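You operate a simulated robot arm through the tools that you are given. There is no shell and no other tool.

You run a simulated robot arm. Do the job below in one go: nothing can be reset, and whatever is moved stays where it is left.

JOB
Shut the buffer down and unload the black holder's cross handle.
Fine: red button, then main switch off; then draw the holder back from the mop; the handle goes on the blue foam pad.
Where things are to end (x, y in the base frame): black holder within 0.02 m of [0.31, 0.27].

The check looks at the end state, three seconds after you hand in, the way a careful person would. Anything else that was tipped, shoved, dropped, spilled or broken makes it a failure.

ROBOT AND FRAMES
A 6-joint arm with a fingered hand, fixed in place. Base frame: the origin is on the floor under the middle of its stand, x ahead of it, y to its left, z up; the work surface is at about z = 0.889. Lengths are in m, angles in rad, forces in N, time in s.
With the tool pointing down near the work surface it reaches from about 0.34 to 0.74 m from the base axis. Its first joint turns from -2.007 to 2.007 rad. Payload 4 kg.
Tool frame: the origin (TCP) lies between the finger pads and is the grasp point; the fingertips stand 0.026 m ahead of it; z points along the fingers, y is the line along which they close. The gripper opens to 0.132 m; its body begins 0.073 m behind the TCP. The gripper is a hand of 4 fingers: y runs from the thumb to the fingers, the wrist lies at [0, 0, -0.239] in the tool frame, and closing takes about 1.5 s.
Orientation is that of the tool frame in the base frame, as a unit quaternion [x, y, z, w]. With the fingers straight down and closing along the base's y, the tool's x points along the base's -x, its y along +y and its z along -z.

CONTROLS
- The arm moves only by the tool step_arm. Its argument "plan" is a list of rows, each a list of 6 numbers: the shift along the base's x, y, z in m, then the turn, a rotation vector about the base's x, y, z in rad. In form: [[tx, ty, tz, wx, wy, wz], ...]. A call has 1 to 20 rows; each row shifts and turns the commanded pose from where the row before left it. "hand" is the opening, from 0 (shut) to 1 (fully open), set as the call begins (left out, the last holds). Each row takes 0.2 s and may step no farther than 0.05 m and 0.15 rad from the row before; otherwise, or with a gripper value out of range, the whole call is refused. Where a pose cannot be reached the arm comes as near as it can. A force on the tool above 40 N (or 10 N above the force at the start of the call, whichever is more), or a blocked arm, ends the call early, and 0.2 s more pass. The fingers move at their own pace (about 0.153 m/s each) and stop on an object; they squeeze with about 25 N. The grip force told is the motor's: it shows also when the fingers shut on nothing. Time passes only in rows, and 0.2 s behind the last, so rows that do not move let the fingers close. It gives the time, the measured TCP pose, the force on the tool (base axes), the opening and the grip force at its end, in the units of the frame above (readings bear some noise), with the torque about the TCP (base axes, N m) and any sound that the robot's microphone picked up.
- Cameras (640 x 400 px; columns grow to the right, rows downward): "scene" is fixed at [0.3975, 0.6524, 1.5403]; the picture's right is [-0.94, -0.35, 0.00], its down [-0.27, 0.73, -0.63] and it looks along [0.22, -0.59, -0.78] (base axes); focal length 312 px, centre (320, 200). "wrist" rides on the gripper at [0.068, 0.002, -0.097] in the tool frame; the picture's right is [-0.03, 1.00, 0.00], its down [-0.82, -0.02, -0.58] and it looks along [-0.58, -0.01, 0.82] (tool axes); focal length 270 px, centre (320, 200). There is no depth. A picture from a camera that has moved, and an enlarged one, comes with that camera's place and axes in the base frame and with its lens.
- snapshot(camera): a new picture of that camera. It takes no simulated time.
- lift_body(by): slides the trunk up (or, below 0, down) by that many m; the arm rides with it, the base frame stays. It gives what a move gives, with no picture.
- curl_fingers(finger1, finger2, finger3, thumb_bend): sets how far each is bent, from 0 (flat) to 1 (curled in); at 0.3 the hand is open as for a grip, at 0.7 the pads meet at the TCP. One left out holds its place. A second passes; each finger stops where it meets its share of the squeeze, and holds until it gets a number again. A gripper value or a shape takes the hand back. It gives what a move gives, with no picture; readings hold the bend of each and the force on the fingers (four entries, about 0 where the hand has none), thumb and palm.
- set_grasp(shape): the hand has 4 fingers and takes this shape, open, in about a second: jaw (thumb against the fingers, like two jaws); tri (thumb and two fingers); tip (a fingertip pinch); poke (one finger out to press); point (the index stretched); flat (the hand flat); cup (the hand cupped); fist (a fist). The gripper value then closes the fingers along that shape, each until it touches; the sizes above hold for jaw. It gives what a move gives, with no picture.
- zoom(camera, box): a new picture of the part [left, top, right, bottom] of that camera's present view, enlarged. It takes no simulated time.
- sign_off(): hands the job in; it is judged then, once.

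Nothing tells you positions but the pictures and the camera data. Unless the task says otherwise, let go and move clear before handing in.

The tools are called after "Call:" by a JSON object that holds its "name" and its "arguments". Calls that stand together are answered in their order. step_arm: Moves the arm, as the interface text tells. Its arguments: {"type":"object","properties":{"plan":{"type":"array"},"hand":{"type":"number"}},"required":["plan"]} The other tools are called the same way: lift_body (by) moves the trunk up or down; set_grasp (shape) gives the hand a shape; curl_fingers (finger1, finger2, finger3, thumb_bend) moves the fingers one by one; snapshot (camera) takes a picture; zoom (camera, box) takes an enlarged picture of a part of a camera's view; sign_off () hands the job in.

At the start:

```text
clock: 0.0
position: [0.3913, 0.2849, 1.2234]
tool_rot: [0.0, 1.0, 0.0, 0.001]
wrist_force: [0.0, 0.1, -0.7]
torque: [0.02, 0.04, -0.02]
finger_gap: 0.1321
gripper_force: 0.0
shape: jaw
bend: [0.3, 0.3, 0.3, 0.3]
finger forces: [0.0, 0.0, 0.0, 0.0, 0.1, 0.0]
trunk travel left (down, up): [-0.9, 0.09]
```

scene: 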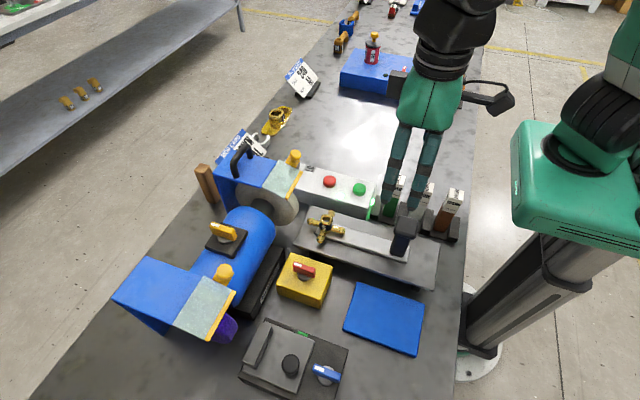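
wrist: 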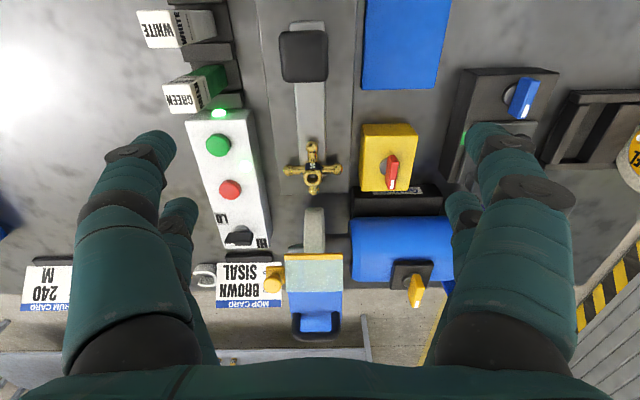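

I see a buffing machine with a control box (red and green buttons), a yellow box with a red switch, a sliding black holder carrying a brass cross handle, and a blue foam pad. I'll look closer before moving anything.

Call:
{"name": "zoom", "arguments": {"camera": "scene", "box": [200, 130, 480, 305]}}

Call:
{"name": "zoom", "arguments": {"camera": "scene", "box": [220, 230, 460, 400]}}

Call:
{"name": "zoom", "arguments": {"camera": "wrist", "box": [160, 80, 400, 260]}}

Call:
{"name": "zoom", "arguments": {"camera": "wrist", "box": [240, 0, 560, 220]}}

```text
2.29 times, centred on (340, 218) of scene
camera zoom: at [0.3975, 0.6524, 1.5403], right [-0.94, -0.35, 0.0], down [-0.27, 0.73, -0.63], along [0.22, -0.59, -0.78], focal length 714 px, centre (274, 160)
```

zoom: 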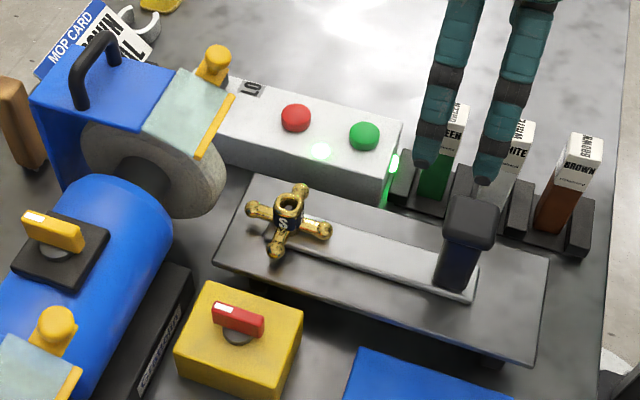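

```text
2.35 times, centred on (340, 315) of scene
camera zoom: at [0.3975, 0.6524, 1.5403], right [-0.94, -0.35, 0.0], down [-0.27, 0.73, -0.63], along [0.22, -0.59, -0.78], focal length 735 px, centre (273, -71)
```

zoom: 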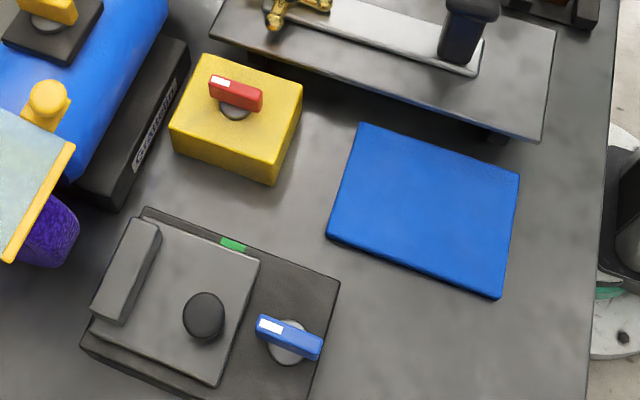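

```text
2.22 times, centred on (280, 170) of wrist
camera zoom: at [0.3217, 0.2865, 1.3181], right [0.03, 1.0, 0.0], down [0.82, -0.02, 0.58], along [0.58, -0.01, -0.82], focal length 601 px, centre (409, 267)
```

zoom: 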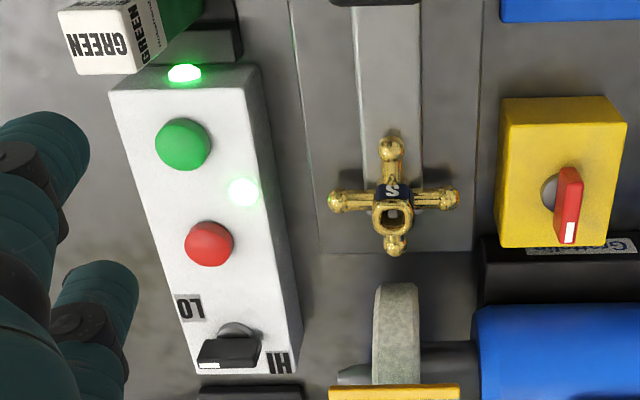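

```text
1.82 times, centred on (400, 110) of wrist
camera zoom: at [0.3217, 0.2865, 1.3181], right [0.03, 1.0, 0.0], down [0.82, -0.02, 0.58], along [0.58, -0.01, -0.82], focal length 491 px, centre (174, 364)
```

zoom: 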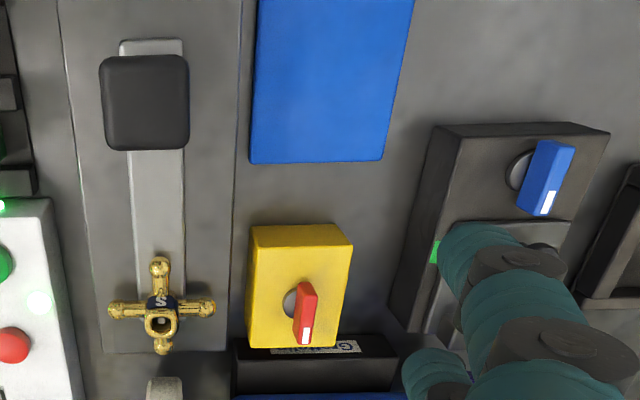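

Estimates so far: the black upright block is at about (0.366, 0.267) and the cross handle at about (0.52, 0.27), near the wheel. I'll zoom tightly on the switches and the holder to read markings.

Call:
{"name": "zoom", "arguments": {"camera": "wrist", "box": [350, 110, 430, 220]}}

Call:
{"name": "zoom", "arguments": {"camera": "scene", "box": [265, 245, 345, 310]}}

Call:
{"name": "zoom", "arguments": {"camera": "scene", "box": [290, 195, 350, 255]}}

Call:
{"name": "zoom", "arguments": {"camera": "scene", "box": [370, 190, 450, 280]}}

Call:
{"name": "zoom", "arguments": {"camera": "wrist", "box": [270, 10, 360, 210]}}

Call:
{"name": "zoom", "arguments": {"camera": "wrist", "box": [180, 90, 290, 260]}}

Call:
{"name": "zoom", "arguments": {"camera": "scene", "box": [100, 110, 310, 350]}}

Call:
{"name": "zoom", "arguments": {"camera": "scene", "box": [220, 300, 380, 400]}}

```text
3.64 times, centred on (390, 165) of wrist
camera zoom: at [0.3217, 0.2865, 1.3181], right [0.03, 1.0, 0.0], down [0.82, -0.02, 0.58], along [0.58, -0.01, -0.82], focal length 983 px, centre (66, 327)
```

zoom: 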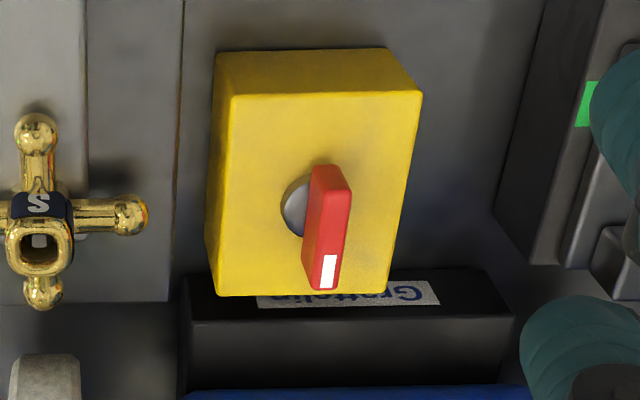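

```text
6.15 times, centred on (305, 278) of scene
camera zoom: at [0.3975, 0.6524, 1.5403], right [-0.94, -0.35, 0.0], down [-0.27, 0.73, -0.63], along [0.22, -0.59, -0.78], focal length 1922 px, centre (412, -277)
```

zoom: 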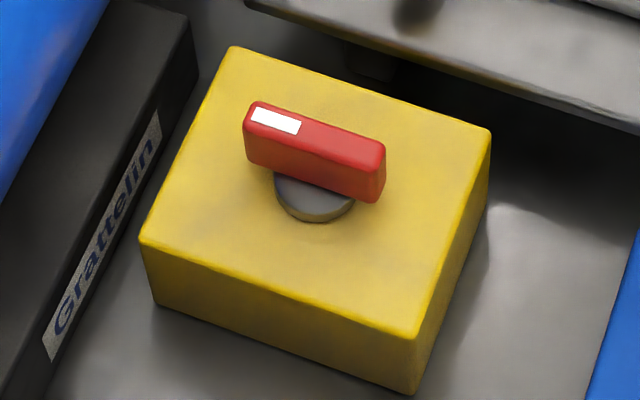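

```text
6.67 times, centred on (320, 225) of scene
camera zoom: at [0.3975, 0.6524, 1.5403], right [-0.94, -0.35, 0.0], down [-0.27, 0.73, -0.63], along [0.22, -0.59, -0.78], focal length 2083 px, centre (320, 33)
```

zoom: 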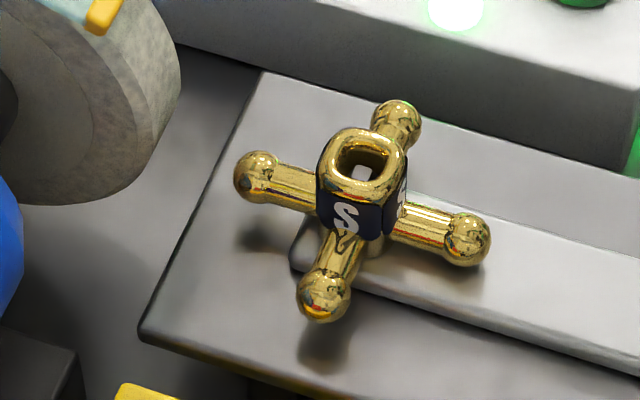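

```text
4.44 times, centred on (410, 235) of scene
camera zoom: at [0.3975, 0.6524, 1.5403], right [-0.94, -0.35, 0.0], down [-0.27, 0.73, -0.63], along [0.22, -0.59, -0.78], focal length 1388 px, centre (-80, 44)
```

zoom: 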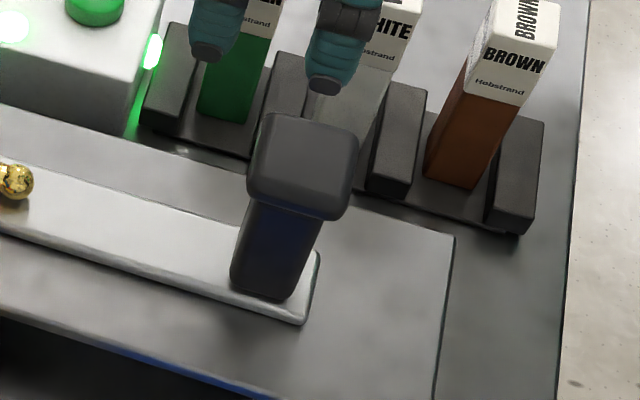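

```text
2.00 times, centred on (315, 110) of wrist
camera zoom: at [0.3217, 0.2865, 1.3181], right [0.03, 1.0, 0.0], down [0.82, -0.02, 0.58], along [0.58, -0.01, -0.82], focal length 541 px, centre (330, 380)
```

zoom: 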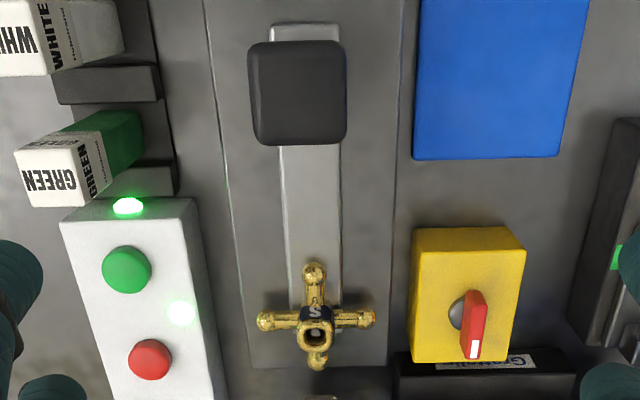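

```text
2.35 times, centred on (235, 175) of wrist
camera zoom: at [0.3217, 0.2865, 1.3181], right [0.03, 1.0, 0.0], down [0.82, -0.02, 0.58], along [0.58, -0.01, -0.82], focal length 636 px, centre (520, 259)
```

zoom: 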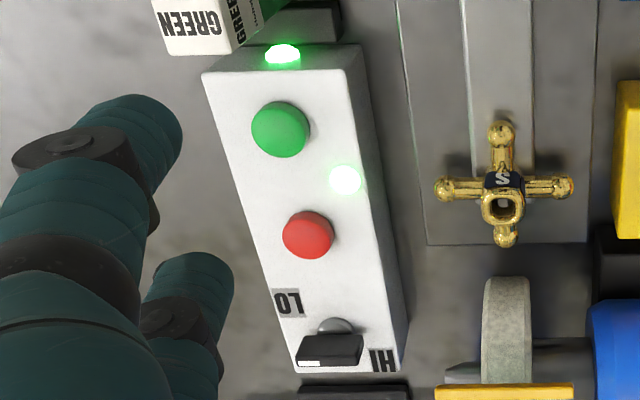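

```text
1.67 times, centred on (205, 230) of scene
camera zoom: at [0.3975, 0.6524, 1.5403], right [-0.94, -0.35, 0.0], down [-0.27, 0.73, -0.63], along [0.22, -0.59, -0.78], focal length 521 px, centre (512, 150)
```

zoom: 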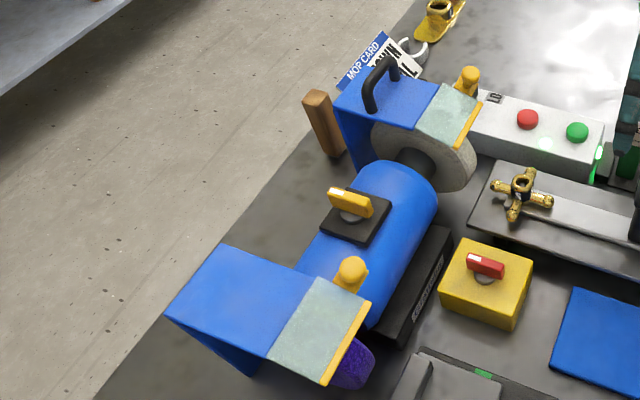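

```text
4.00 times, centred on (300, 350) of scene
camera zoom: at [0.3975, 0.6524, 1.5403], right [-0.94, -0.35, 0.0], down [-0.27, 0.73, -0.63], along [0.22, -0.59, -0.78], focal length 1250 px, centre (400, -400)
```

zoom: 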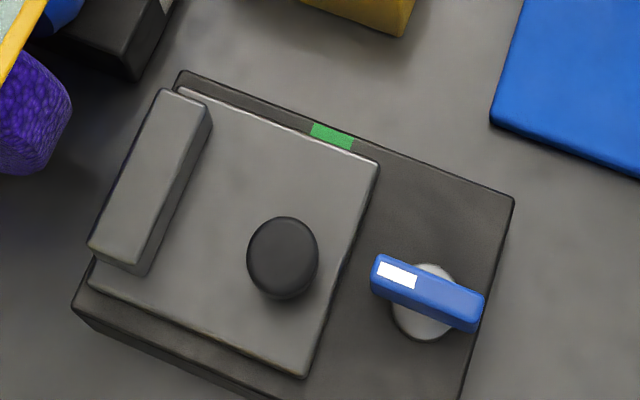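

The red button works out at about (0.562, 0.135, 0.945), and the yellow isolator box sits beside the slide. First I'll shape the hand to poke, up here in free space, and look at which finger is out.

Call:
{"name": "set_grasp", "arguments": {"shape": "poke"}}

Call:
{"name": "snapshot", "arguments": {"camera": "wrist"}}

Call:
{"name": "snapshot", "arguments": {"camera": "scene"}}

```text
clock: 0.9
position: [0.3902, 0.2846, 1.2235]
tool_rot: [0.0, 1.0, 0.0, 0.0]
wrist_force: [-0.4, -0.5, 0.5]
torque: [0.04, 0.0, 0.01]
finger_gap: 0.0
gripper_force: 0.0
shape: poke
bend: [1.0, 1.0, 1.0, 0.34]
finger forces: [0.0, 0.0, 0.1, 0.1, 0.0, 0.0]
trunk travel left (down, up): [-0.9, 0.09]
```

```text
taken
camera wrist: at [0.3217, 0.2865, 1.3181], right [0.03, 1.0, 0.0], down [0.82, -0.02, 0.58], along [0.58, -0.01, -0.82], focal length 270 px, centre (320, 200)
```

wrist: 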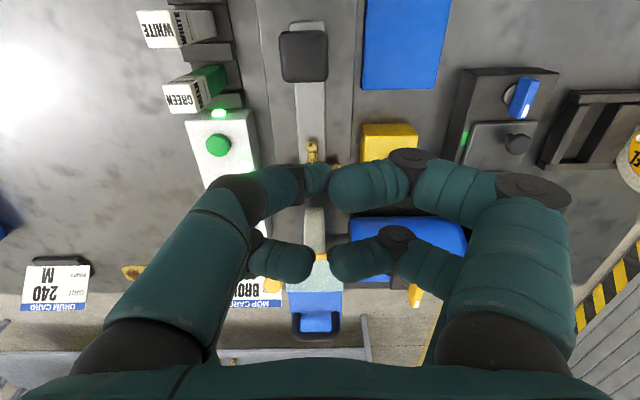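

```text
taken
```

scene: 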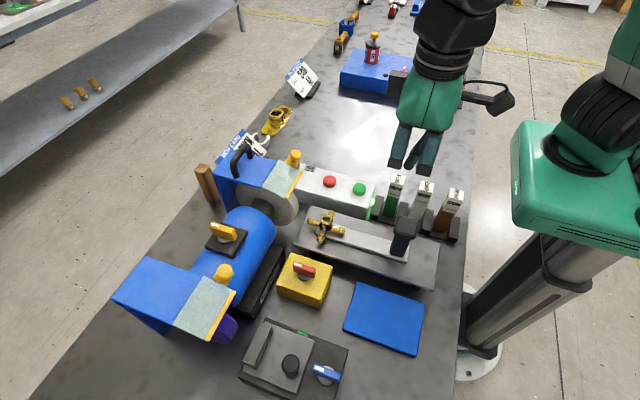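

The hand has folded, but it isn't clear yet which finger is the poker. I'll zoom on it from both cameras.

Call:
{"name": "zoom", "arguments": {"camera": "scene", "box": [360, 60, 480, 200]}}

Call:
{"name": "zoom", "arguments": {"camera": "wrist", "box": [180, 120, 480, 320]}}

```text
2.86 times, centred on (420, 130) of scene
camera zoom: at [0.3975, 0.6524, 1.5403], right [-0.94, -0.35, 0.0], down [-0.27, 0.73, -0.63], along [0.22, -0.59, -0.78], focal length 892 px, centre (34, 400)
```

zoom: 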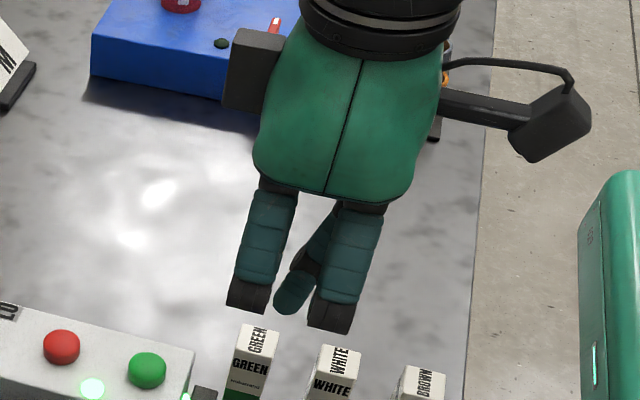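

```text
2.00 times, centred on (330, 220) of wrist
camera zoom: at [0.3217, 0.2865, 1.3181], right [0.03, 1.0, 0.0], down [0.82, -0.02, 0.58], along [0.58, -0.01, -0.82], focal length 541 px, centre (300, 160)
```

zoom: 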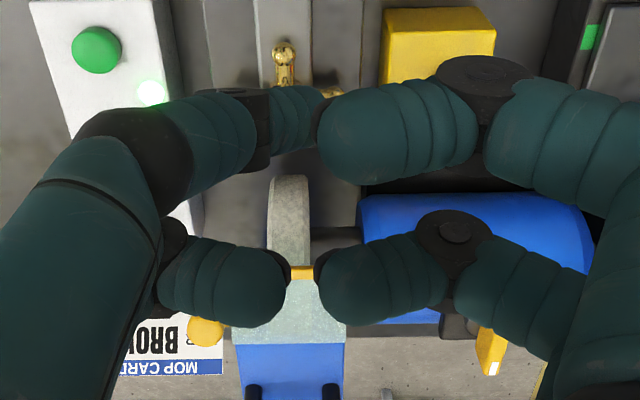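

In poke, the thumb tip sticks out only about 1.5 cm past the curled knuckles. I'll try the point shape, which may give more clearance.

Call:
{"name": "set_grasp", "arguments": {"shape": "point"}}

Call:
{"name": "zoom", "arguments": {"camera": "scene", "box": [360, 60, 480, 200]}}

Call:
{"name": "snapshot", "arguments": {"camera": "wrist"}}

```text
clock: 1.8
position: [0.3906, 0.2832, 1.2237]
tool_rot: [-0.001, 1.0, 0.0, 0.0]
wrist_force: [0.6, 0.9, -0.4]
torque: [0.02, 0.01, 0.0]
finger_gap: 0.0
gripper_force: 0.0
shape: point
bend: [0.24, 0.99, 1.0, 0.39]
finger forces: [0.0, 0.0, 0.1, 0.0, 0.0, 0.1]
trunk travel left (down, up): [-0.9, 0.09]
```

```text
2.86 times, centred on (420, 130) of scene
camera zoom: at [0.3975, 0.6524, 1.5403], right [-0.94, -0.35, 0.0], down [-0.27, 0.73, -0.63], along [0.22, -0.59, -0.78], focal length 892 px, centre (34, 400)
```

zoom: 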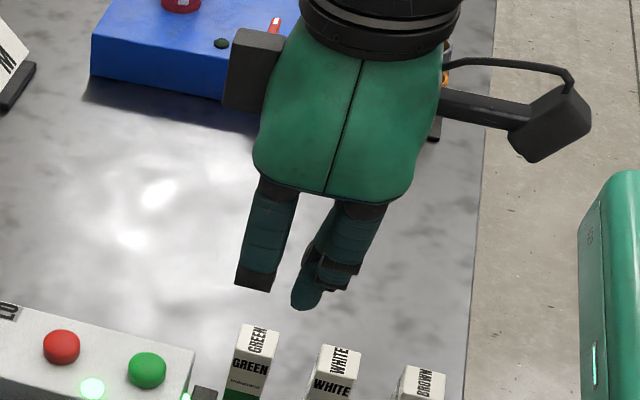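

```text
taken
camera wrist: at [0.3217, 0.2865, 1.3181], right [0.03, 1.0, 0.0], down [0.82, -0.02, 0.58], along [0.58, -0.01, -0.82], focal length 270 px, centre (320, 200)
```

wrist: 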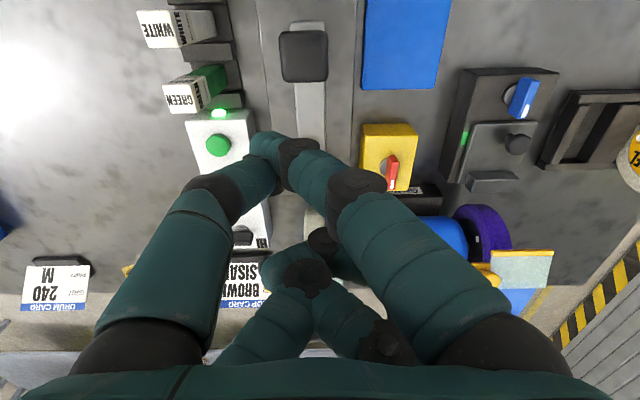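

Point is awkward, so I'll go back to poke. I'll yaw the hand 90° so its wide axis runs along the control box, away from the yellow guard knob at about (0.62, 0.22, 1.08), and move above the red button while still high.

Call:
{"name": "set_grasp", "arguments": {"shape": "poke"}}

Call:
{"name": "step_arm", "arguments": {"plan": [[0.0155, -0.0136, 0, 0, 0, 0.1428], [0.0155, -0.0136, 0, 0, 0, 0.1428], [0.0155, -0.0136, 0, 0, 0, 0.1428], [0.0155, -0.0136, 0, 0, 0, 0.1428], [0.0155, -0.0136, 0, 0, 0, 0.1428], [0.0155, -0.0136, 0, 0, 0, 0.1428], [0.0155, -0.0136, 0, 0, 0, 0.1428], [0.0155, -0.0136, 0, 0, 0, 0.1428], [0.0155, -0.0136, 0, 0, 0, 0.1428], [0.0155, -0.0136, 0, 0, 0, 0.1428], [0.0155, -0.0136, 0, 0, 0, 0.1428], [0, 0, 0, 0, 0, 0]]}}

Call:
{"name": "snapshot", "arguments": {"camera": "wrist"}}

Call:
{"name": "snapshot", "arguments": {"camera": "scene"}}

```text
clock: 2.7
position: [0.391, 0.2837, 1.2227]
tool_rot: [-0.001, 1.0, 0.0, 0.0]
wrist_force: [-0.3, -0.8, -0.1]
torque: [0.0, -0.01, 0.0]
finger_gap: 0.0002
gripper_force: 0.0
shape: poke
bend: [1.0, 1.0, 1.0, 0.34]
finger forces: [0.0, 0.0, 0.1, 0.0, 0.1, 0.0]
trunk travel left (down, up): [-0.9, 0.09]
```

```text
clock: 5.3
position: [0.5615, 0.1335, 1.2238]
tool_rot: [0.708, -0.707, 0.0, -0.001]
wrist_force: [-0.1, -0.2, 0.8]
torque: [0.0, -0.02, 0.02]
finger_gap: 0.0
gripper_force: 0.0
shape: poke
bend: [1.0, 1.0, 1.0, 0.34]
finger forces: [0.1, 0.0, 0.0, 0.0, 0.0, 0.0]
trunk travel left (down, up): [-0.9, 0.09]
```

```text
taken
camera wrist: at [0.5583, 0.0654, 1.3186], right [-1.0, 0.02, 0.0], down [0.02, 0.82, 0.58], along [0.01, 0.58, -0.82], focal length 270 px, centre (320, 200)
```

wrist: 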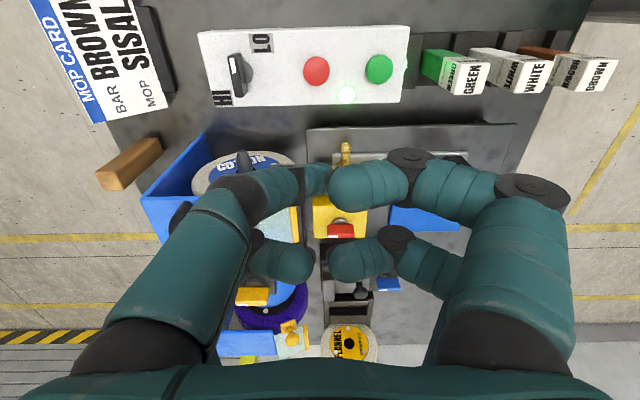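

```text
taken
```

scene: 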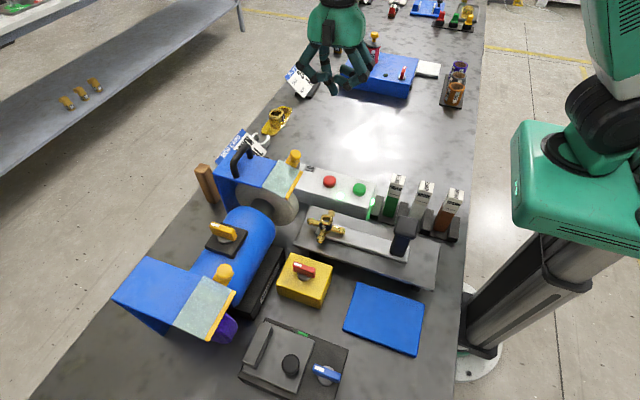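

I'm above the red button, now refined to about (0.565, 0.131, 0.94). I'll check where the poking thumb tip is in this pose.

Call:
{"name": "zoom", "arguments": {"camera": "scene", "box": [290, 30, 390, 110]}}

Call:
{"name": "zoom", "arguments": {"camera": "wrist", "box": [220, 40, 440, 240]}}

```text
5.00 times, centred on (340, 70) of scene
camera zoom: at [0.3975, 0.6524, 1.5403], right [-0.94, -0.35, 0.0], down [-0.27, 0.73, -0.63], along [0.22, -0.59, -0.78], focal length 1562 px, centre (220, 850)
```

zoom: 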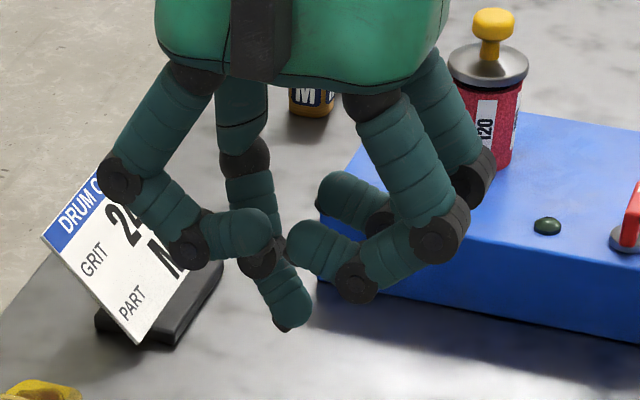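

```text
2.00 times, centred on (330, 140) of wrist
camera zoom: at [0.5583, 0.0654, 1.3186], right [-1.0, 0.02, 0.0], down [0.02, 0.82, 0.58], along [0.01, 0.58, -0.82], focal length 541 px, centre (300, 320)
```

zoom: 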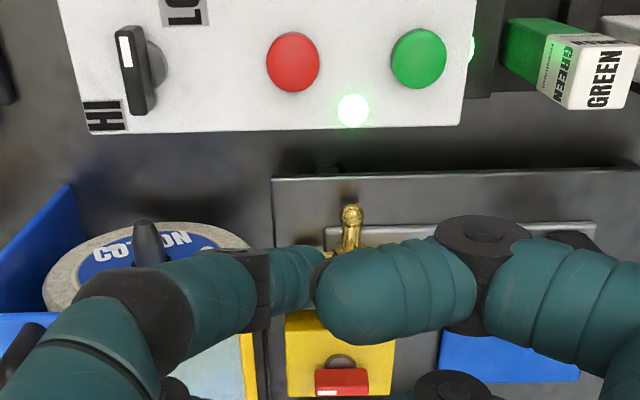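

The thumb tip is about 0.029 m below the TCP and nearly under it. I'll centre over the red button and descend to just above it.

Call:
{"name": "step_arm", "arguments": {"plan": [[0.0035, -0.0045, -0.02, 0, 0, 0], [0, 0, -0.03, 0, 0, 0], [0, 0, -0.03, 0, 0, 0], [0, 0, -0.03, 0, 0, 0], [0, 0, -0.03, 0, 0, 0], [0, 0, -0.03, 0, 0, 0], [0, 0, -0.03, 0, 0, 0], [0, 0, -0.02, 0, 0, 0], [0, 0, 0, 0, 0, 0]]}}

Call:
{"name": "zoom", "arguments": {"camera": "scene", "box": [270, 110, 410, 220]}}

Call:
{"name": "snapshot", "arguments": {"camera": "wrist"}}

```text
clock: 7.3
position: [0.5616, 0.1304, 1.0023]
tool_rot: [0.707, -0.707, 0.0, 0.0]
wrist_force: [0.5, -0.4, -1.4]
torque: [0.02, 0.0, 0.0]
finger_gap: 0.0
gripper_force: 0.0
shape: poke
bend: [1.0, 1.0, 1.0, 0.34]
finger forces: [0.0, 0.1, 0.0, 0.0, 0.0, 0.0]
trunk travel left (down, up): [-0.9, 0.09]
```

```text
3.64 times, centred on (340, 165) of scene
camera zoom: at [0.3975, 0.6524, 1.5403], right [-0.94, -0.35, 0.0], down [-0.27, 0.73, -0.63], along [0.22, -0.59, -0.78], focal length 1136 px, centre (247, 327)
```

zoom: 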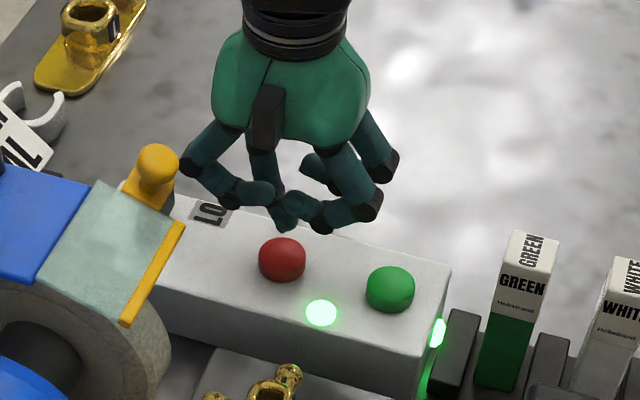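

```text
taken
camera wrist: at [0.5598, 0.0628, 1.0983], right [-1.0, 0.03, 0.0], down [0.02, 0.82, 0.58], along [0.02, 0.58, -0.82], focal length 270 px, centre (320, 200)
```

wrist: 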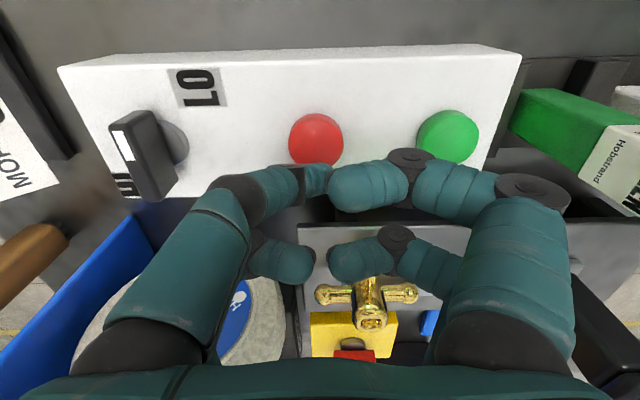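

The tip is about 3 cm above the red button and lined up with it. Descending gently until contact.

Call:
{"name": "step_arm", "arguments": {"plan": [[0.002, -0.001, -0.008, 0, 0, 0], [0, 0, -0.008, 0, 0, 0], [0, 0, -0.004, 0, 0, 0], [0, 0, -0.003, 0, 0, 0], [0, 0, -0.003, 0, 0, 0], [0, 0, 0, 0, 0, 0]]}}

Call:
{"name": "zoom", "arguments": {"camera": "scene", "box": [290, 140, 410, 220]}}

```text
clock: 8.7
position: [0.5656, 0.1301, 0.9761]
tool_rot: [-0.707, 0.707, 0.0, -0.001]
wrist_force: [-1.0, -1.2, 0.8]
torque: [0.0, 0.0, 0.01]
finger_gap: 0.0002
gripper_force: 0.1
shape: poke
bend: [1.0, 1.0, 1.0, 0.34]
finger forces: [0.0, 0.1, 0.0, 0.0, 2.0, 0.0]
trunk travel left (down, up): [-0.9, 0.09]
heard: click
```

```text
5.00 times, centred on (350, 180) of scene
camera zoom: at [0.3975, 0.6524, 1.5403], right [-0.94, -0.35, 0.0], down [-0.27, 0.73, -0.63], along [0.22, -0.59, -0.78], focal length 1562 px, centre (170, 300)
```

zoom: 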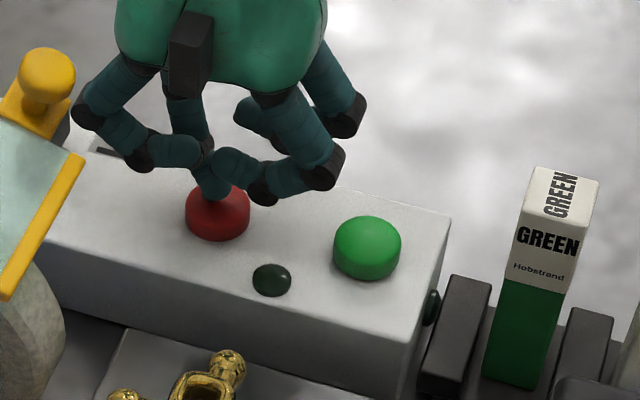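

I heard a click and both green lamps went out, so the stop press worked. I'll lift straight up and then look at the yellow isolator from above.

Call:
{"name": "step_arm", "arguments": {"plan": [[0, 0, 0.01, 0, 0, 0], [0, 0, 0.03, 0, 0, 0], [0, 0, 0.04, 0, 0, 0], [0, 0, 0.04, 0, 0, 0], [0, 0, 0.04, 0, 0, 0], [0, 0, 0.04, 0, 0, 0], [0, 0, 0.03, 0, 0, 0]]}}

Call:
{"name": "snapshot", "arguments": {"camera": "scene"}}

Call:
{"name": "set_grasp", "arguments": {"shape": "jaw"}}

Call:
{"name": "step_arm", "arguments": {"plan": [[-0.012, 0.02, 0, 0, 0, -0.1428], [-0.012, 0.02, 0, 0, 0, -0.1428], [-0.012, 0.02, 0, 0, 0, -0.1428], [-0.012, 0.02, 0, 0, 0, -0.1428], [-0.012, 0.02, 0, 0, 0, -0.1428], [-0.012, 0.02, 0, 0, 0, -0.1428], [-0.012, 0.02, 0, 0, 0, -0.1428], [-0.012, 0.02, 0, 0, 0, -0.1428], [-0.012, 0.02, 0, 0, 0, -0.1428], [-0.012, 0.02, 0, 0, 0, -0.1428], [-0.012, 0.02, 0, 0, 0, -0.1428], [0, 0.01, 0, 0, 0, 0], [0, 0, 0, 0, 0, 0]]}}

Call:
{"name": "snapshot", "arguments": {"camera": "wrist"}}

Call:
{"name": "snapshot", "arguments": {"camera": "scene"}}

```text
clock: 10.3
position: [0.5664, 0.1289, 1.2069]
tool_rot: [-0.707, 0.707, 0.0, 0.001]
wrist_force: [0.6, 0.7, 0.5]
torque: [0.03, 0.02, 0.01]
finger_gap: 0.0001
gripper_force: 0.0
shape: poke
bend: [1.0, 1.0, 1.0, 0.34]
finger forces: [0.1, 0.1, 0.0, 0.0, 0.1, 0.1]
trunk travel left (down, up): [-0.9, 0.09]
```

```text
taken
```

scene: 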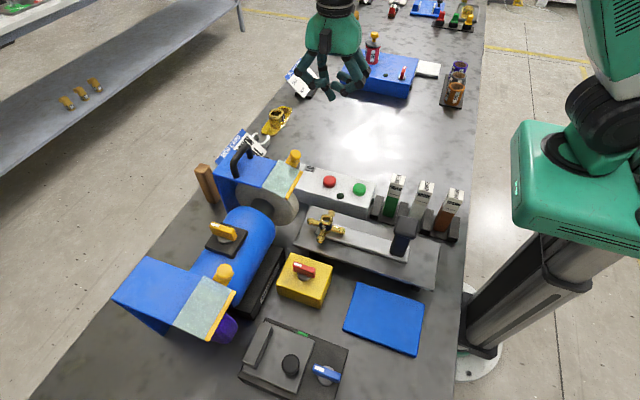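

```text
clock: 11.2
position: [0.5677, 0.1277, 1.2062]
tool_rot: [0.707, -0.707, -0.001, -0.001]
wrist_force: [-0.2, 0.4, -0.7]
torque: [-0.02, -0.02, 0.01]
finger_gap: 0.1318
gripper_force: 0.1
shape: jaw
bend: [0.3, 0.3, 0.3, 0.3]
finger forces: [0.0, 0.1, 0.0, 0.0, 0.1, 0.1]
trunk travel left (down, up): [-0.9, 0.09]
```

```text
clock: 14.0
position: [0.4345, 0.3592, 1.2062]
tool_rot: [0.0, 1.0, 0.0, 0.0]
wrist_force: [-0.3, -0.2, -0.5]
torque: [0.02, -0.05, -0.02]
finger_gap: 0.1318
gripper_force: 0.0
shape: jaw
bend: [0.3, 0.3, 0.3, 0.3]
finger forces: [0.0, 0.0, 0.0, 0.1, 0.0, 0.1]
trunk travel left (down, up): [-0.9, 0.09]
```

```text
taken
camera wrist: at [0.3651, 0.3617, 1.3016], right [0.03, 1.0, 0.0], down [0.82, -0.02, 0.58], along [0.58, -0.01, -0.82], focal length 270 px, centre (320, 200)
```

wrist: 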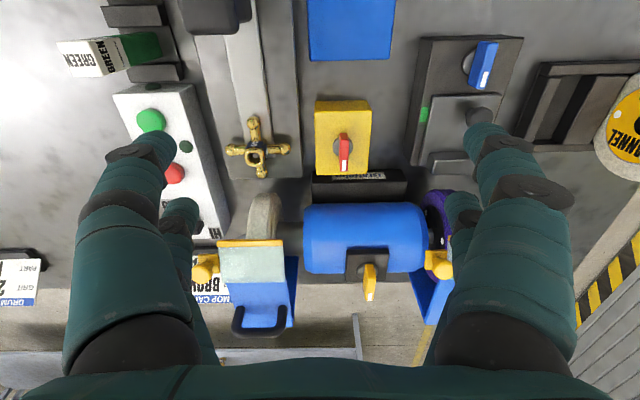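

```text
taken
```

scene: 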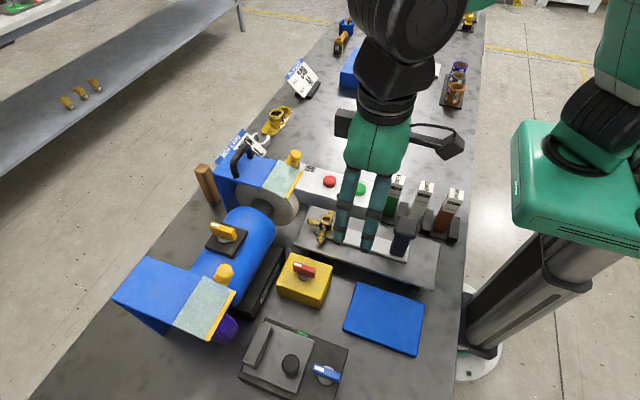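

The lamp stays dark, and I place the motor axis at about x=0.669, z=0.98 with its near edge at about x=0.616. I'll zoom in on the isolator for an exact knob position.

Call:
{"name": "zoom", "arguments": {"camera": "wrist", "box": [300, 85, 400, 195]}}

Call:
{"name": "zoom", "arguments": {"camera": "scene", "box": [265, 240, 345, 310]}}

Call:
{"name": "zoom", "arguments": {"camera": "scene", "box": [300, 80, 480, 270]}}

```text
3.64 times, centred on (350, 140) of wrist
camera zoom: at [0.3651, 0.3617, 1.3016], right [0.03, 1.0, 0.0], down [0.82, -0.02, 0.58], along [0.58, -0.01, -0.82], focal length 983 px, centre (211, 418)
```

zoom: 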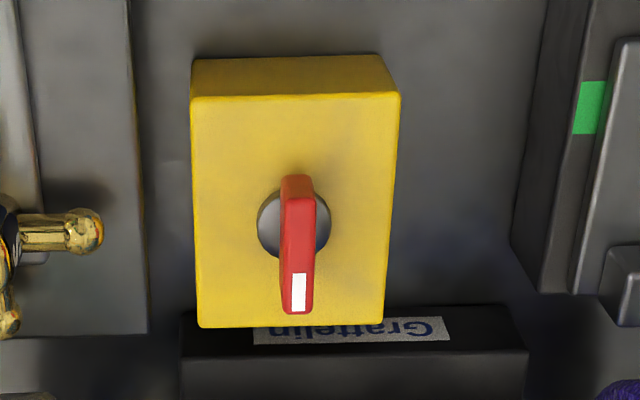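

```text
5.71 times, centred on (305, 275) of scene
camera zoom: at [0.3975, 0.6524, 1.5403], right [-0.94, -0.35, 0.0], down [-0.27, 0.73, -0.63], along [0.22, -0.59, -0.78], focal length 1785 px, centre (406, -229)
```

zoom: 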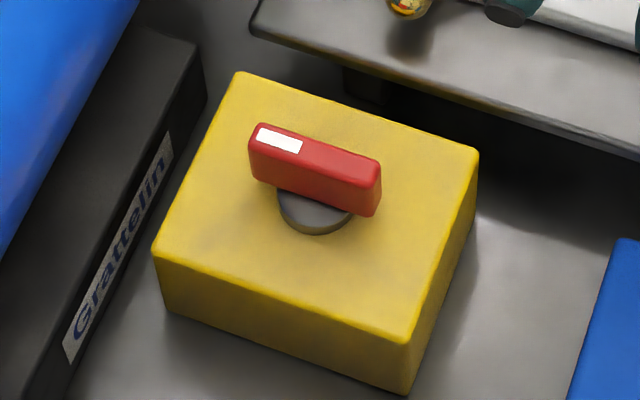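

```text
2.11 times, centred on (390, 175) of scene
camera zoom: at [0.3975, 0.6524, 1.5403], right [-0.94, -0.35, 0.0], down [-0.27, 0.73, -0.63], along [0.22, -0.59, -0.78], focal length 658 px, centre (173, 253)
```

zoom: 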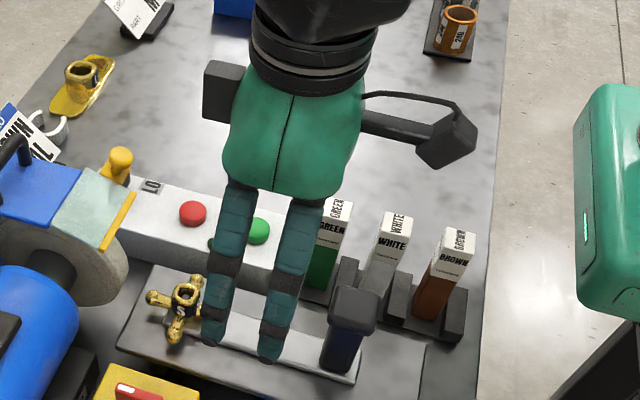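

The isolator knob centre is at (0.528, 0.392) with the handle top at z≈0.969. The handle lies along x and the box top is at z≈0.930. I'll narrow the jaw so it clears the brass ball at y≈0.31, then move over the knob and partway down.

Call:
{"name": "step_arm", "arguments": {"plan": [[0.0187, 0.0065, 0, 0, 0, 0], [0.0187, 0.0065, 0, 0, 0, 0], [0.0187, 0.0065, 0, 0, 0, 0], [0.0187, 0.0065, 0, 0, 0, 0], [0.0187, 0.0065, 0, 0, 0, 0], [0, 0, -0.04, 0, 0, 0], [0, 0, -0.04, 0, 0, 0], [0, 0, -0.04, 0, 0, 0], [0, 0, -0.04, 0, 0, 0], [0, 0, -0.02, 0, 0, 0], [0, 0, 0, 0, 0, 0]], "hand": 0.4}}

Call:
{"name": "zoom", "arguments": {"camera": "scene", "box": [230, 170, 390, 310]}}

Call:
{"name": "snapshot", "arguments": {"camera": "wrist"}}

```text
clock: 16.4
position: [0.5286, 0.3928, 1.0259]
tool_rot: [-0.001, 1.0, 0.0, 0.001]
wrist_force: [-1.0, 0.5, 0.3]
torque: [-0.05, 0.02, 0.0]
finger_gap: 0.0532
gripper_force: 0.1
shape: jaw
bend: [0.73, 0.73, 0.73, 0.7]
finger forces: [0.0, 0.0, 0.0, 0.0, 0.0, 0.0]
trunk travel left (down, up): [-0.9, 0.09]
```

```text
2.86 times, centred on (310, 240) of scene
camera zoom: at [0.3975, 0.6524, 1.5403], right [-0.94, -0.35, 0.0], down [-0.27, 0.73, -0.63], along [0.22, -0.59, -0.78], focal length 892 px, centre (349, 86)
```

zoom: 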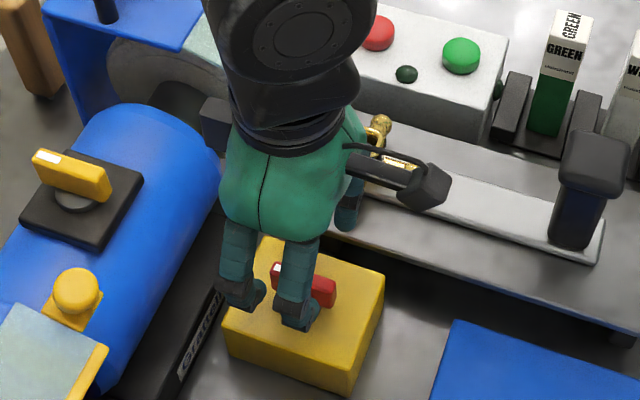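

```text
taken
camera wrist: at [0.4592, 0.3947, 1.1215], right [0.03, 1.0, 0.0], down [0.82, -0.02, 0.58], along [0.58, -0.01, -0.82], focal length 270 px, centre (320, 200)
```

wrist: 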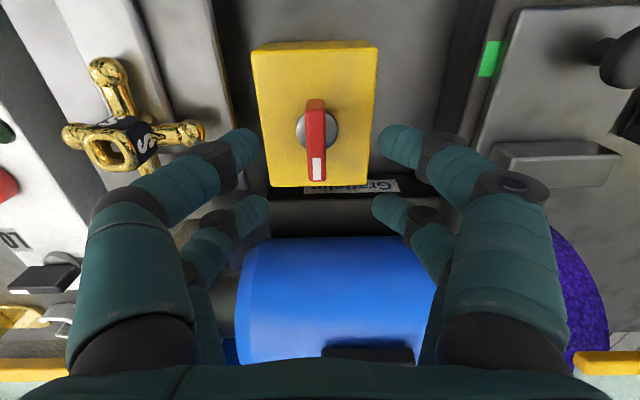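

The jaw straddles the handle and the clearances look right. I'll lower to gripping height in small steps.

Call:
{"name": "step_arm", "arguments": {"plan": [[0, 0, -0.02, 0, 0, 0], [0, 0, -0.02, 0, 0, 0], [0, 0, -0.012, 0, 0, 0], [0, 0, -0.004, 0, 0, 0], [0, 0, 0, 0, 0, 0]]}}

Call:
{"name": "zoom", "arguments": {"camera": "scene", "box": [250, 210, 370, 310]}}

Call:
{"name": "snapshot", "arguments": {"camera": "wrist"}}

```text
clock: 17.6
position: [0.5281, 0.3923, 0.9702]
tool_rot: [0.0, 1.0, 0.0, 0.0]
wrist_force: [0.4, 0.2, -0.2]
torque: [0.01, 0.01, 0.01]
finger_gap: 0.0532
gripper_force: 0.1
shape: jaw
bend: [0.73, 0.73, 0.73, 0.7]
finger forces: [0.0, 0.0, 0.0, 0.0, 0.1, 0.0]
trunk travel left (down, up): [-0.9, 0.09]
```

```text
4.00 times, centred on (310, 260) of scene
camera zoom: at [0.3975, 0.6524, 1.5403], right [-0.94, -0.35, 0.0], down [-0.27, 0.73, -0.63], along [0.22, -0.59, -0.78], focal length 1250 px, centre (360, -40)
```

zoom: 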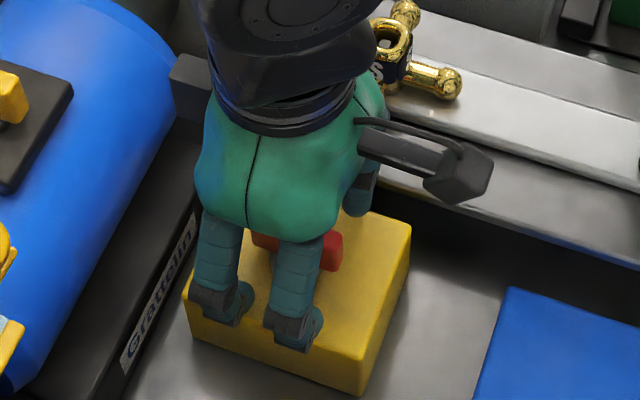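

```text
taken
camera wrist: at [0.4588, 0.3941, 1.0658], right [0.03, 1.0, 0.0], down [0.82, -0.02, 0.58], along [0.58, -0.01, -0.82], focal length 270 px, centre (320, 200)
```

wrist: 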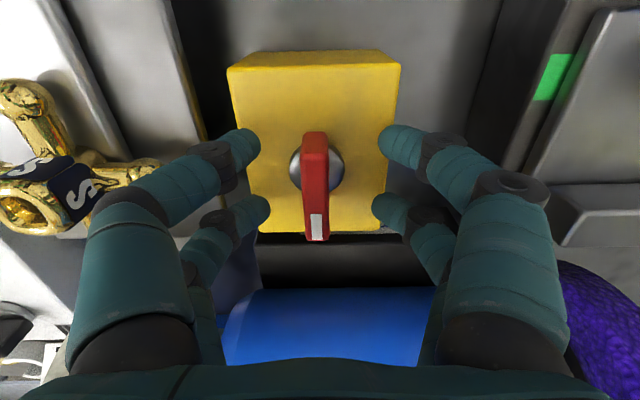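

Both finger pairs flank the red handle. I'll lower 4 mm more and close on it.

Call:
{"name": "step_arm", "arguments": {"plan": [[0, 0, -0.004, 0, 0, 0], [0, 0, 0, 0, 0, 0]]}}

Call:
{"name": "step_arm", "arguments": {"plan": [[0, 0, 0, 0, 0, 0], [0, 0, 0, 0, 0, 0], [0, 0, 0, 0, 0, 0], [0, 0, 0, 0, 0, 0]], "hand": 0.0}}

Call:
{"name": "snapshot", "arguments": {"camera": "wrist"}}

Call:
{"name": "zoom", "arguments": {"camera": "scene", "box": [250, 210, 370, 310]}}

```text
clock: 18.2
position: [0.5284, 0.3916, 0.9661]
tool_rot: [0.001, 1.0, 0.0, 0.0]
wrist_force: [0.1, -0.1, 0.5]
torque: [-0.01, 0.01, 0.01]
finger_gap: 0.0529
gripper_force: 0.0
shape: jaw
bend: [0.73, 0.73, 0.73, 0.7]
finger forces: [0.0, 0.0, 0.0, 0.0, 0.0, 0.1]
trunk travel left (down, up): [-0.9, 0.09]
```

```text
clock: 19.2
position: [0.5263, 0.3909, 0.9664]
tool_rot: [0.001, 1.0, -0.001, -0.001]
wrist_force: [-0.8, -0.5, -4.7]
torque: [0.01, 0.02, -0.02]
finger_gap: 0.0072
gripper_force: 24.9
shape: jaw
bend: [0.7, 0.7, 0.72, 0.7]
finger forces: [22.1, 22.1, 22.1, 0.0, 22.7, 0.0]
trunk travel left (down, up): [-0.9, 0.09]
```

```text
taken
camera wrist: at [0.4588, 0.3941, 1.0616], right [0.03, 1.0, 0.0], down [0.82, -0.02, 0.58], along [0.58, -0.02, -0.82], focal length 270 px, centre (320, 200)
```

wrist: 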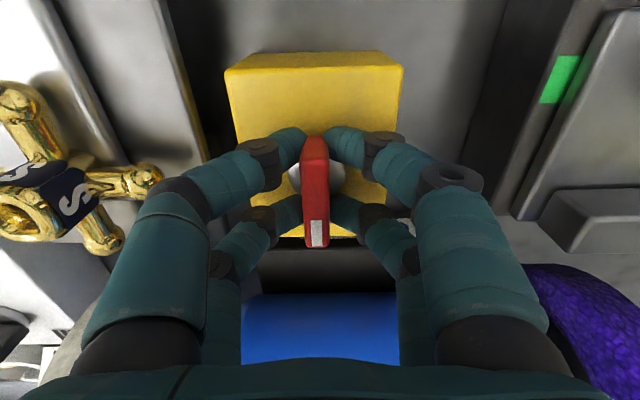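

```text
4.00 times, centred on (310, 260) of scene
camera zoom: at [0.3975, 0.6524, 1.5403], right [-0.94, -0.35, 0.0], down [-0.27, 0.73, -0.63], along [0.22, -0.59, -0.78], focal length 1250 px, centre (360, -40)
```

zoom: 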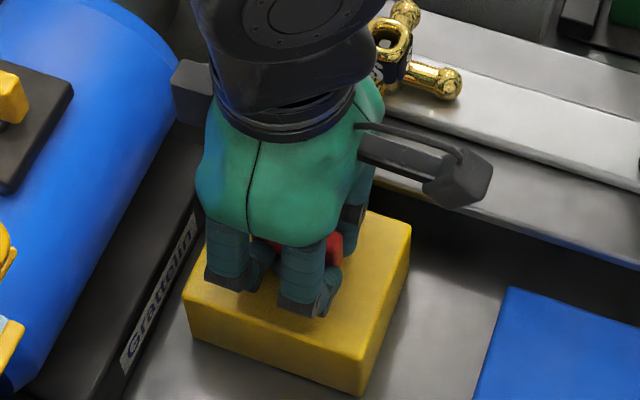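

The handle is gripped symmetrically. I'll try a small counter-clockwise turn first and watch the torque for a hard stop.

Call:
{"name": "step_arm", "arguments": {"plan": [[0, 0, 0, 0, 0, 0.06], [0, 0, 0, 0, 0, 0.06], [0, 0, 0, 0, 0, 0.06], [0, 0, 0, 0, 0, 0]]}}

Call:
{"name": "snapshot", "arguments": {"camera": "wrist"}}

```text
clock: 20.2
position: [0.5283, 0.3925, 0.965]
tool_rot: [-0.09, 0.996, 0.0, -0.001]
wrist_force: [-2.3, -0.2, -6.3]
torque: [0.04, -0.07, -0.96]
finger_gap: 0.006
gripper_force: 24.9
shape: jaw
bend: [0.7, 0.71, 0.72, 0.7]
finger forces: [30.4, 25.5, 32.6, 0.1, 19.4, 0.0]
trunk travel left (down, up): [-0.9, 0.09]
```

```text
taken
camera wrist: at [0.4598, 0.3822, 1.0617], right [-0.15, 0.99, 0.0], down [0.81, 0.13, 0.58], along [0.57, 0.09, -0.82], focal length 270 px, centre (320, 200)
```

wrist: 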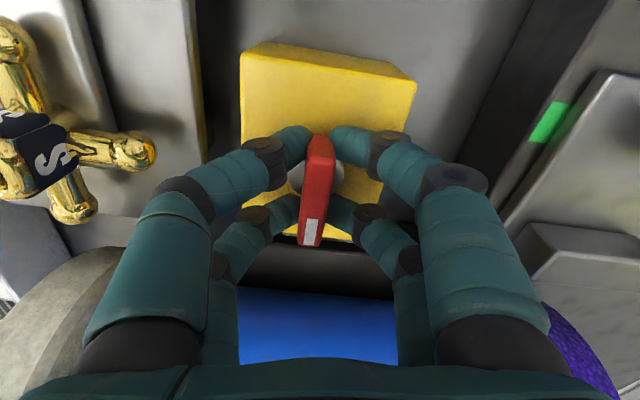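

Torque rose to about 1 N·m and the handle stayed put relative to the box, so counter-clockwise is against the stop. I'll go back and turn clockwise.

Call:
{"name": "step_arm", "arguments": {"plan": [[0, 0, 0, 0, 0, -0.06], [0, 0, 0, 0, 0, -0.06], [0, 0, 0, 0, 0, -0.06], [0, 0, 0, 0, 0, -0.06], [0, 0, 0, 0, 0, -0.06], [0, 0, 0, 0, 0, -0.06], [0, 0, 0, 0, 0, 0]]}}

Call:
{"name": "snapshot", "arguments": {"camera": "wrist"}}

```text
clock: 21.8
position: [0.5286, 0.3923, 0.9665]
tool_rot: [0.09, 0.996, 0.0, 0.0]
wrist_force: [-3.2, 0.9, -9.3]
torque: [0.05, 0.03, -0.01]
finger_gap: 0.0063
gripper_force: 24.3
shape: jaw
bend: [0.7, 0.7, 0.72, 0.7]
finger forces: [23.5, 24.9, 23.2, 0.0, 24.3, 0.0]
trunk travel left (down, up): [-0.9, 0.09]
```

```text
taken
camera wrist: at [0.4609, 0.407, 1.0619], right [0.21, 0.98, 0.0], down [0.8, -0.17, 0.58], along [0.56, -0.12, -0.82], focal length 270 px, centre (320, 200)
```

wrist: 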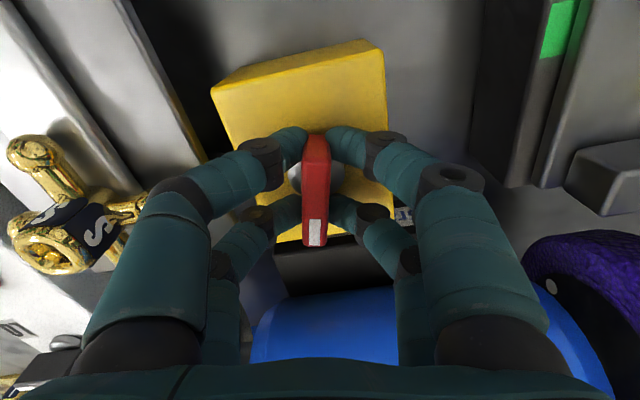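

The switch turns freely clockwise with the hand. I'll continue that way in stages.

Call:
{"name": "step_arm", "arguments": {"plan": [[0, 0, 0, 0, 0, -0.08], [0, 0, 0, 0, 0, -0.08], [0, 0, 0, 0, 0, -0.08], [0, 0, 0, 0, 0, -0.08], [0, 0, 0, 0, 0, -0.08], [0, 0, 0, 0, 0, -0.08], [0, 0, 0, 0, 0, -0.08], [0, 0, 0, 0, 0, -0.08], [0, 0, 0, 0, 0, 0]]}}

Call:
{"name": "snapshot", "arguments": {"camera": "wrist"}}

Call:
{"name": "zoom", "arguments": {"camera": "scene", "box": [230, 200, 390, 310]}}

```text
clock: 23.8
position: [0.5296, 0.3933, 0.967]
tool_rot: [0.4, 0.916, 0.0, 0.0]
wrist_force: [3.6, 5.2, -3.1]
torque: [0.09, -0.1, 0.0]
finger_gap: 0.0065
gripper_force: 24.9
shape: jaw
bend: [0.7, 0.7, 0.72, 0.7]
finger forces: [25.0, 26.6, 22.4, 0.1, 23.1, 0.0]
trunk travel left (down, up): [-0.9, 0.09]
```

```text
taken
camera wrist: at [0.4837, 0.4443, 1.0617], right [0.75, 0.66, 0.0], down [0.54, -0.61, 0.58], along [0.38, -0.43, -0.82], focal length 270 px, centre (320, 200)
```

wrist: 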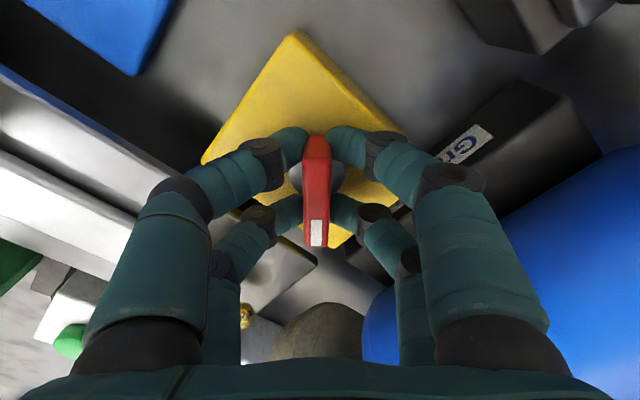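

```text
3.64 times, centred on (310, 255) of scene
camera zoom: at [0.3975, 0.6524, 1.5403], right [-0.94, -0.35, 0.0], down [-0.27, 0.73, -0.63], along [0.22, -0.59, -0.78], focal length 1136 px, centre (356, 0)
```

zoom: 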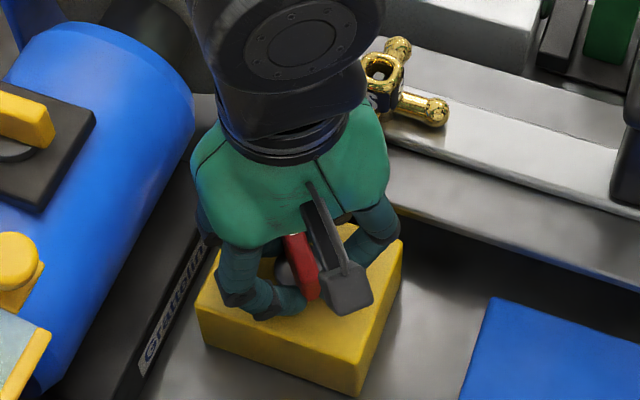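

It's at about 47° with no resistance. Continuing toward 90°.

Call:
{"name": "step_arm", "arguments": {"plan": [[0, 0, 0, 0, 0, -0.08], [0, 0, 0, 0, 0, -0.08], [0, 0, 0, 0, 0, -0.08], [0, 0, 0, 0, 0, -0.08], [0, 0, 0, 0, 0, -0.08], [0, 0, 0, 0, 0, -0.08], [0, 0, 0, 0, 0, -0.08], [0, 0, 0, 0, 0, -0.08], [0, 0, 0, 0, 0, -0.08], [0, 0, 0, 0, 0, 0]]}}

Call:
{"name": "snapshot", "arguments": {"camera": "wrist"}}

```text
clock: 26.0
position: [0.5303, 0.392, 0.967]
tool_rot: [0.696, 0.718, 0.0, 0.0]
wrist_force: [15.5, 4.6, -5.7]
torque: [0.06, -0.33, 0.07]
finger_gap: 0.0058
gripper_force: 25.8
shape: jaw
bend: [0.7, 0.7, 0.72, 0.7]
finger forces: [28.0, 28.0, 20.3, 0.0, 20.1, 0.1]
trunk travel left (down, up): [-0.9, 0.09]
```

```text
taken
camera wrist: at [0.5293, 0.461, 1.0617], right [1.0, 0.0, 0.0], down [0.0, -0.82, 0.58], along [0.0, -0.58, -0.82], focal length 270 px, centre (320, 200)
```

wrist: 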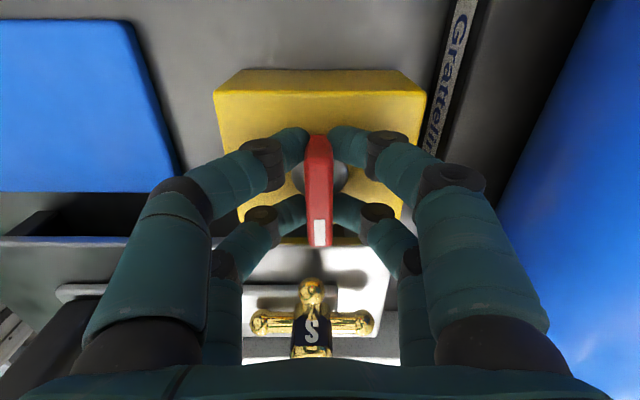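

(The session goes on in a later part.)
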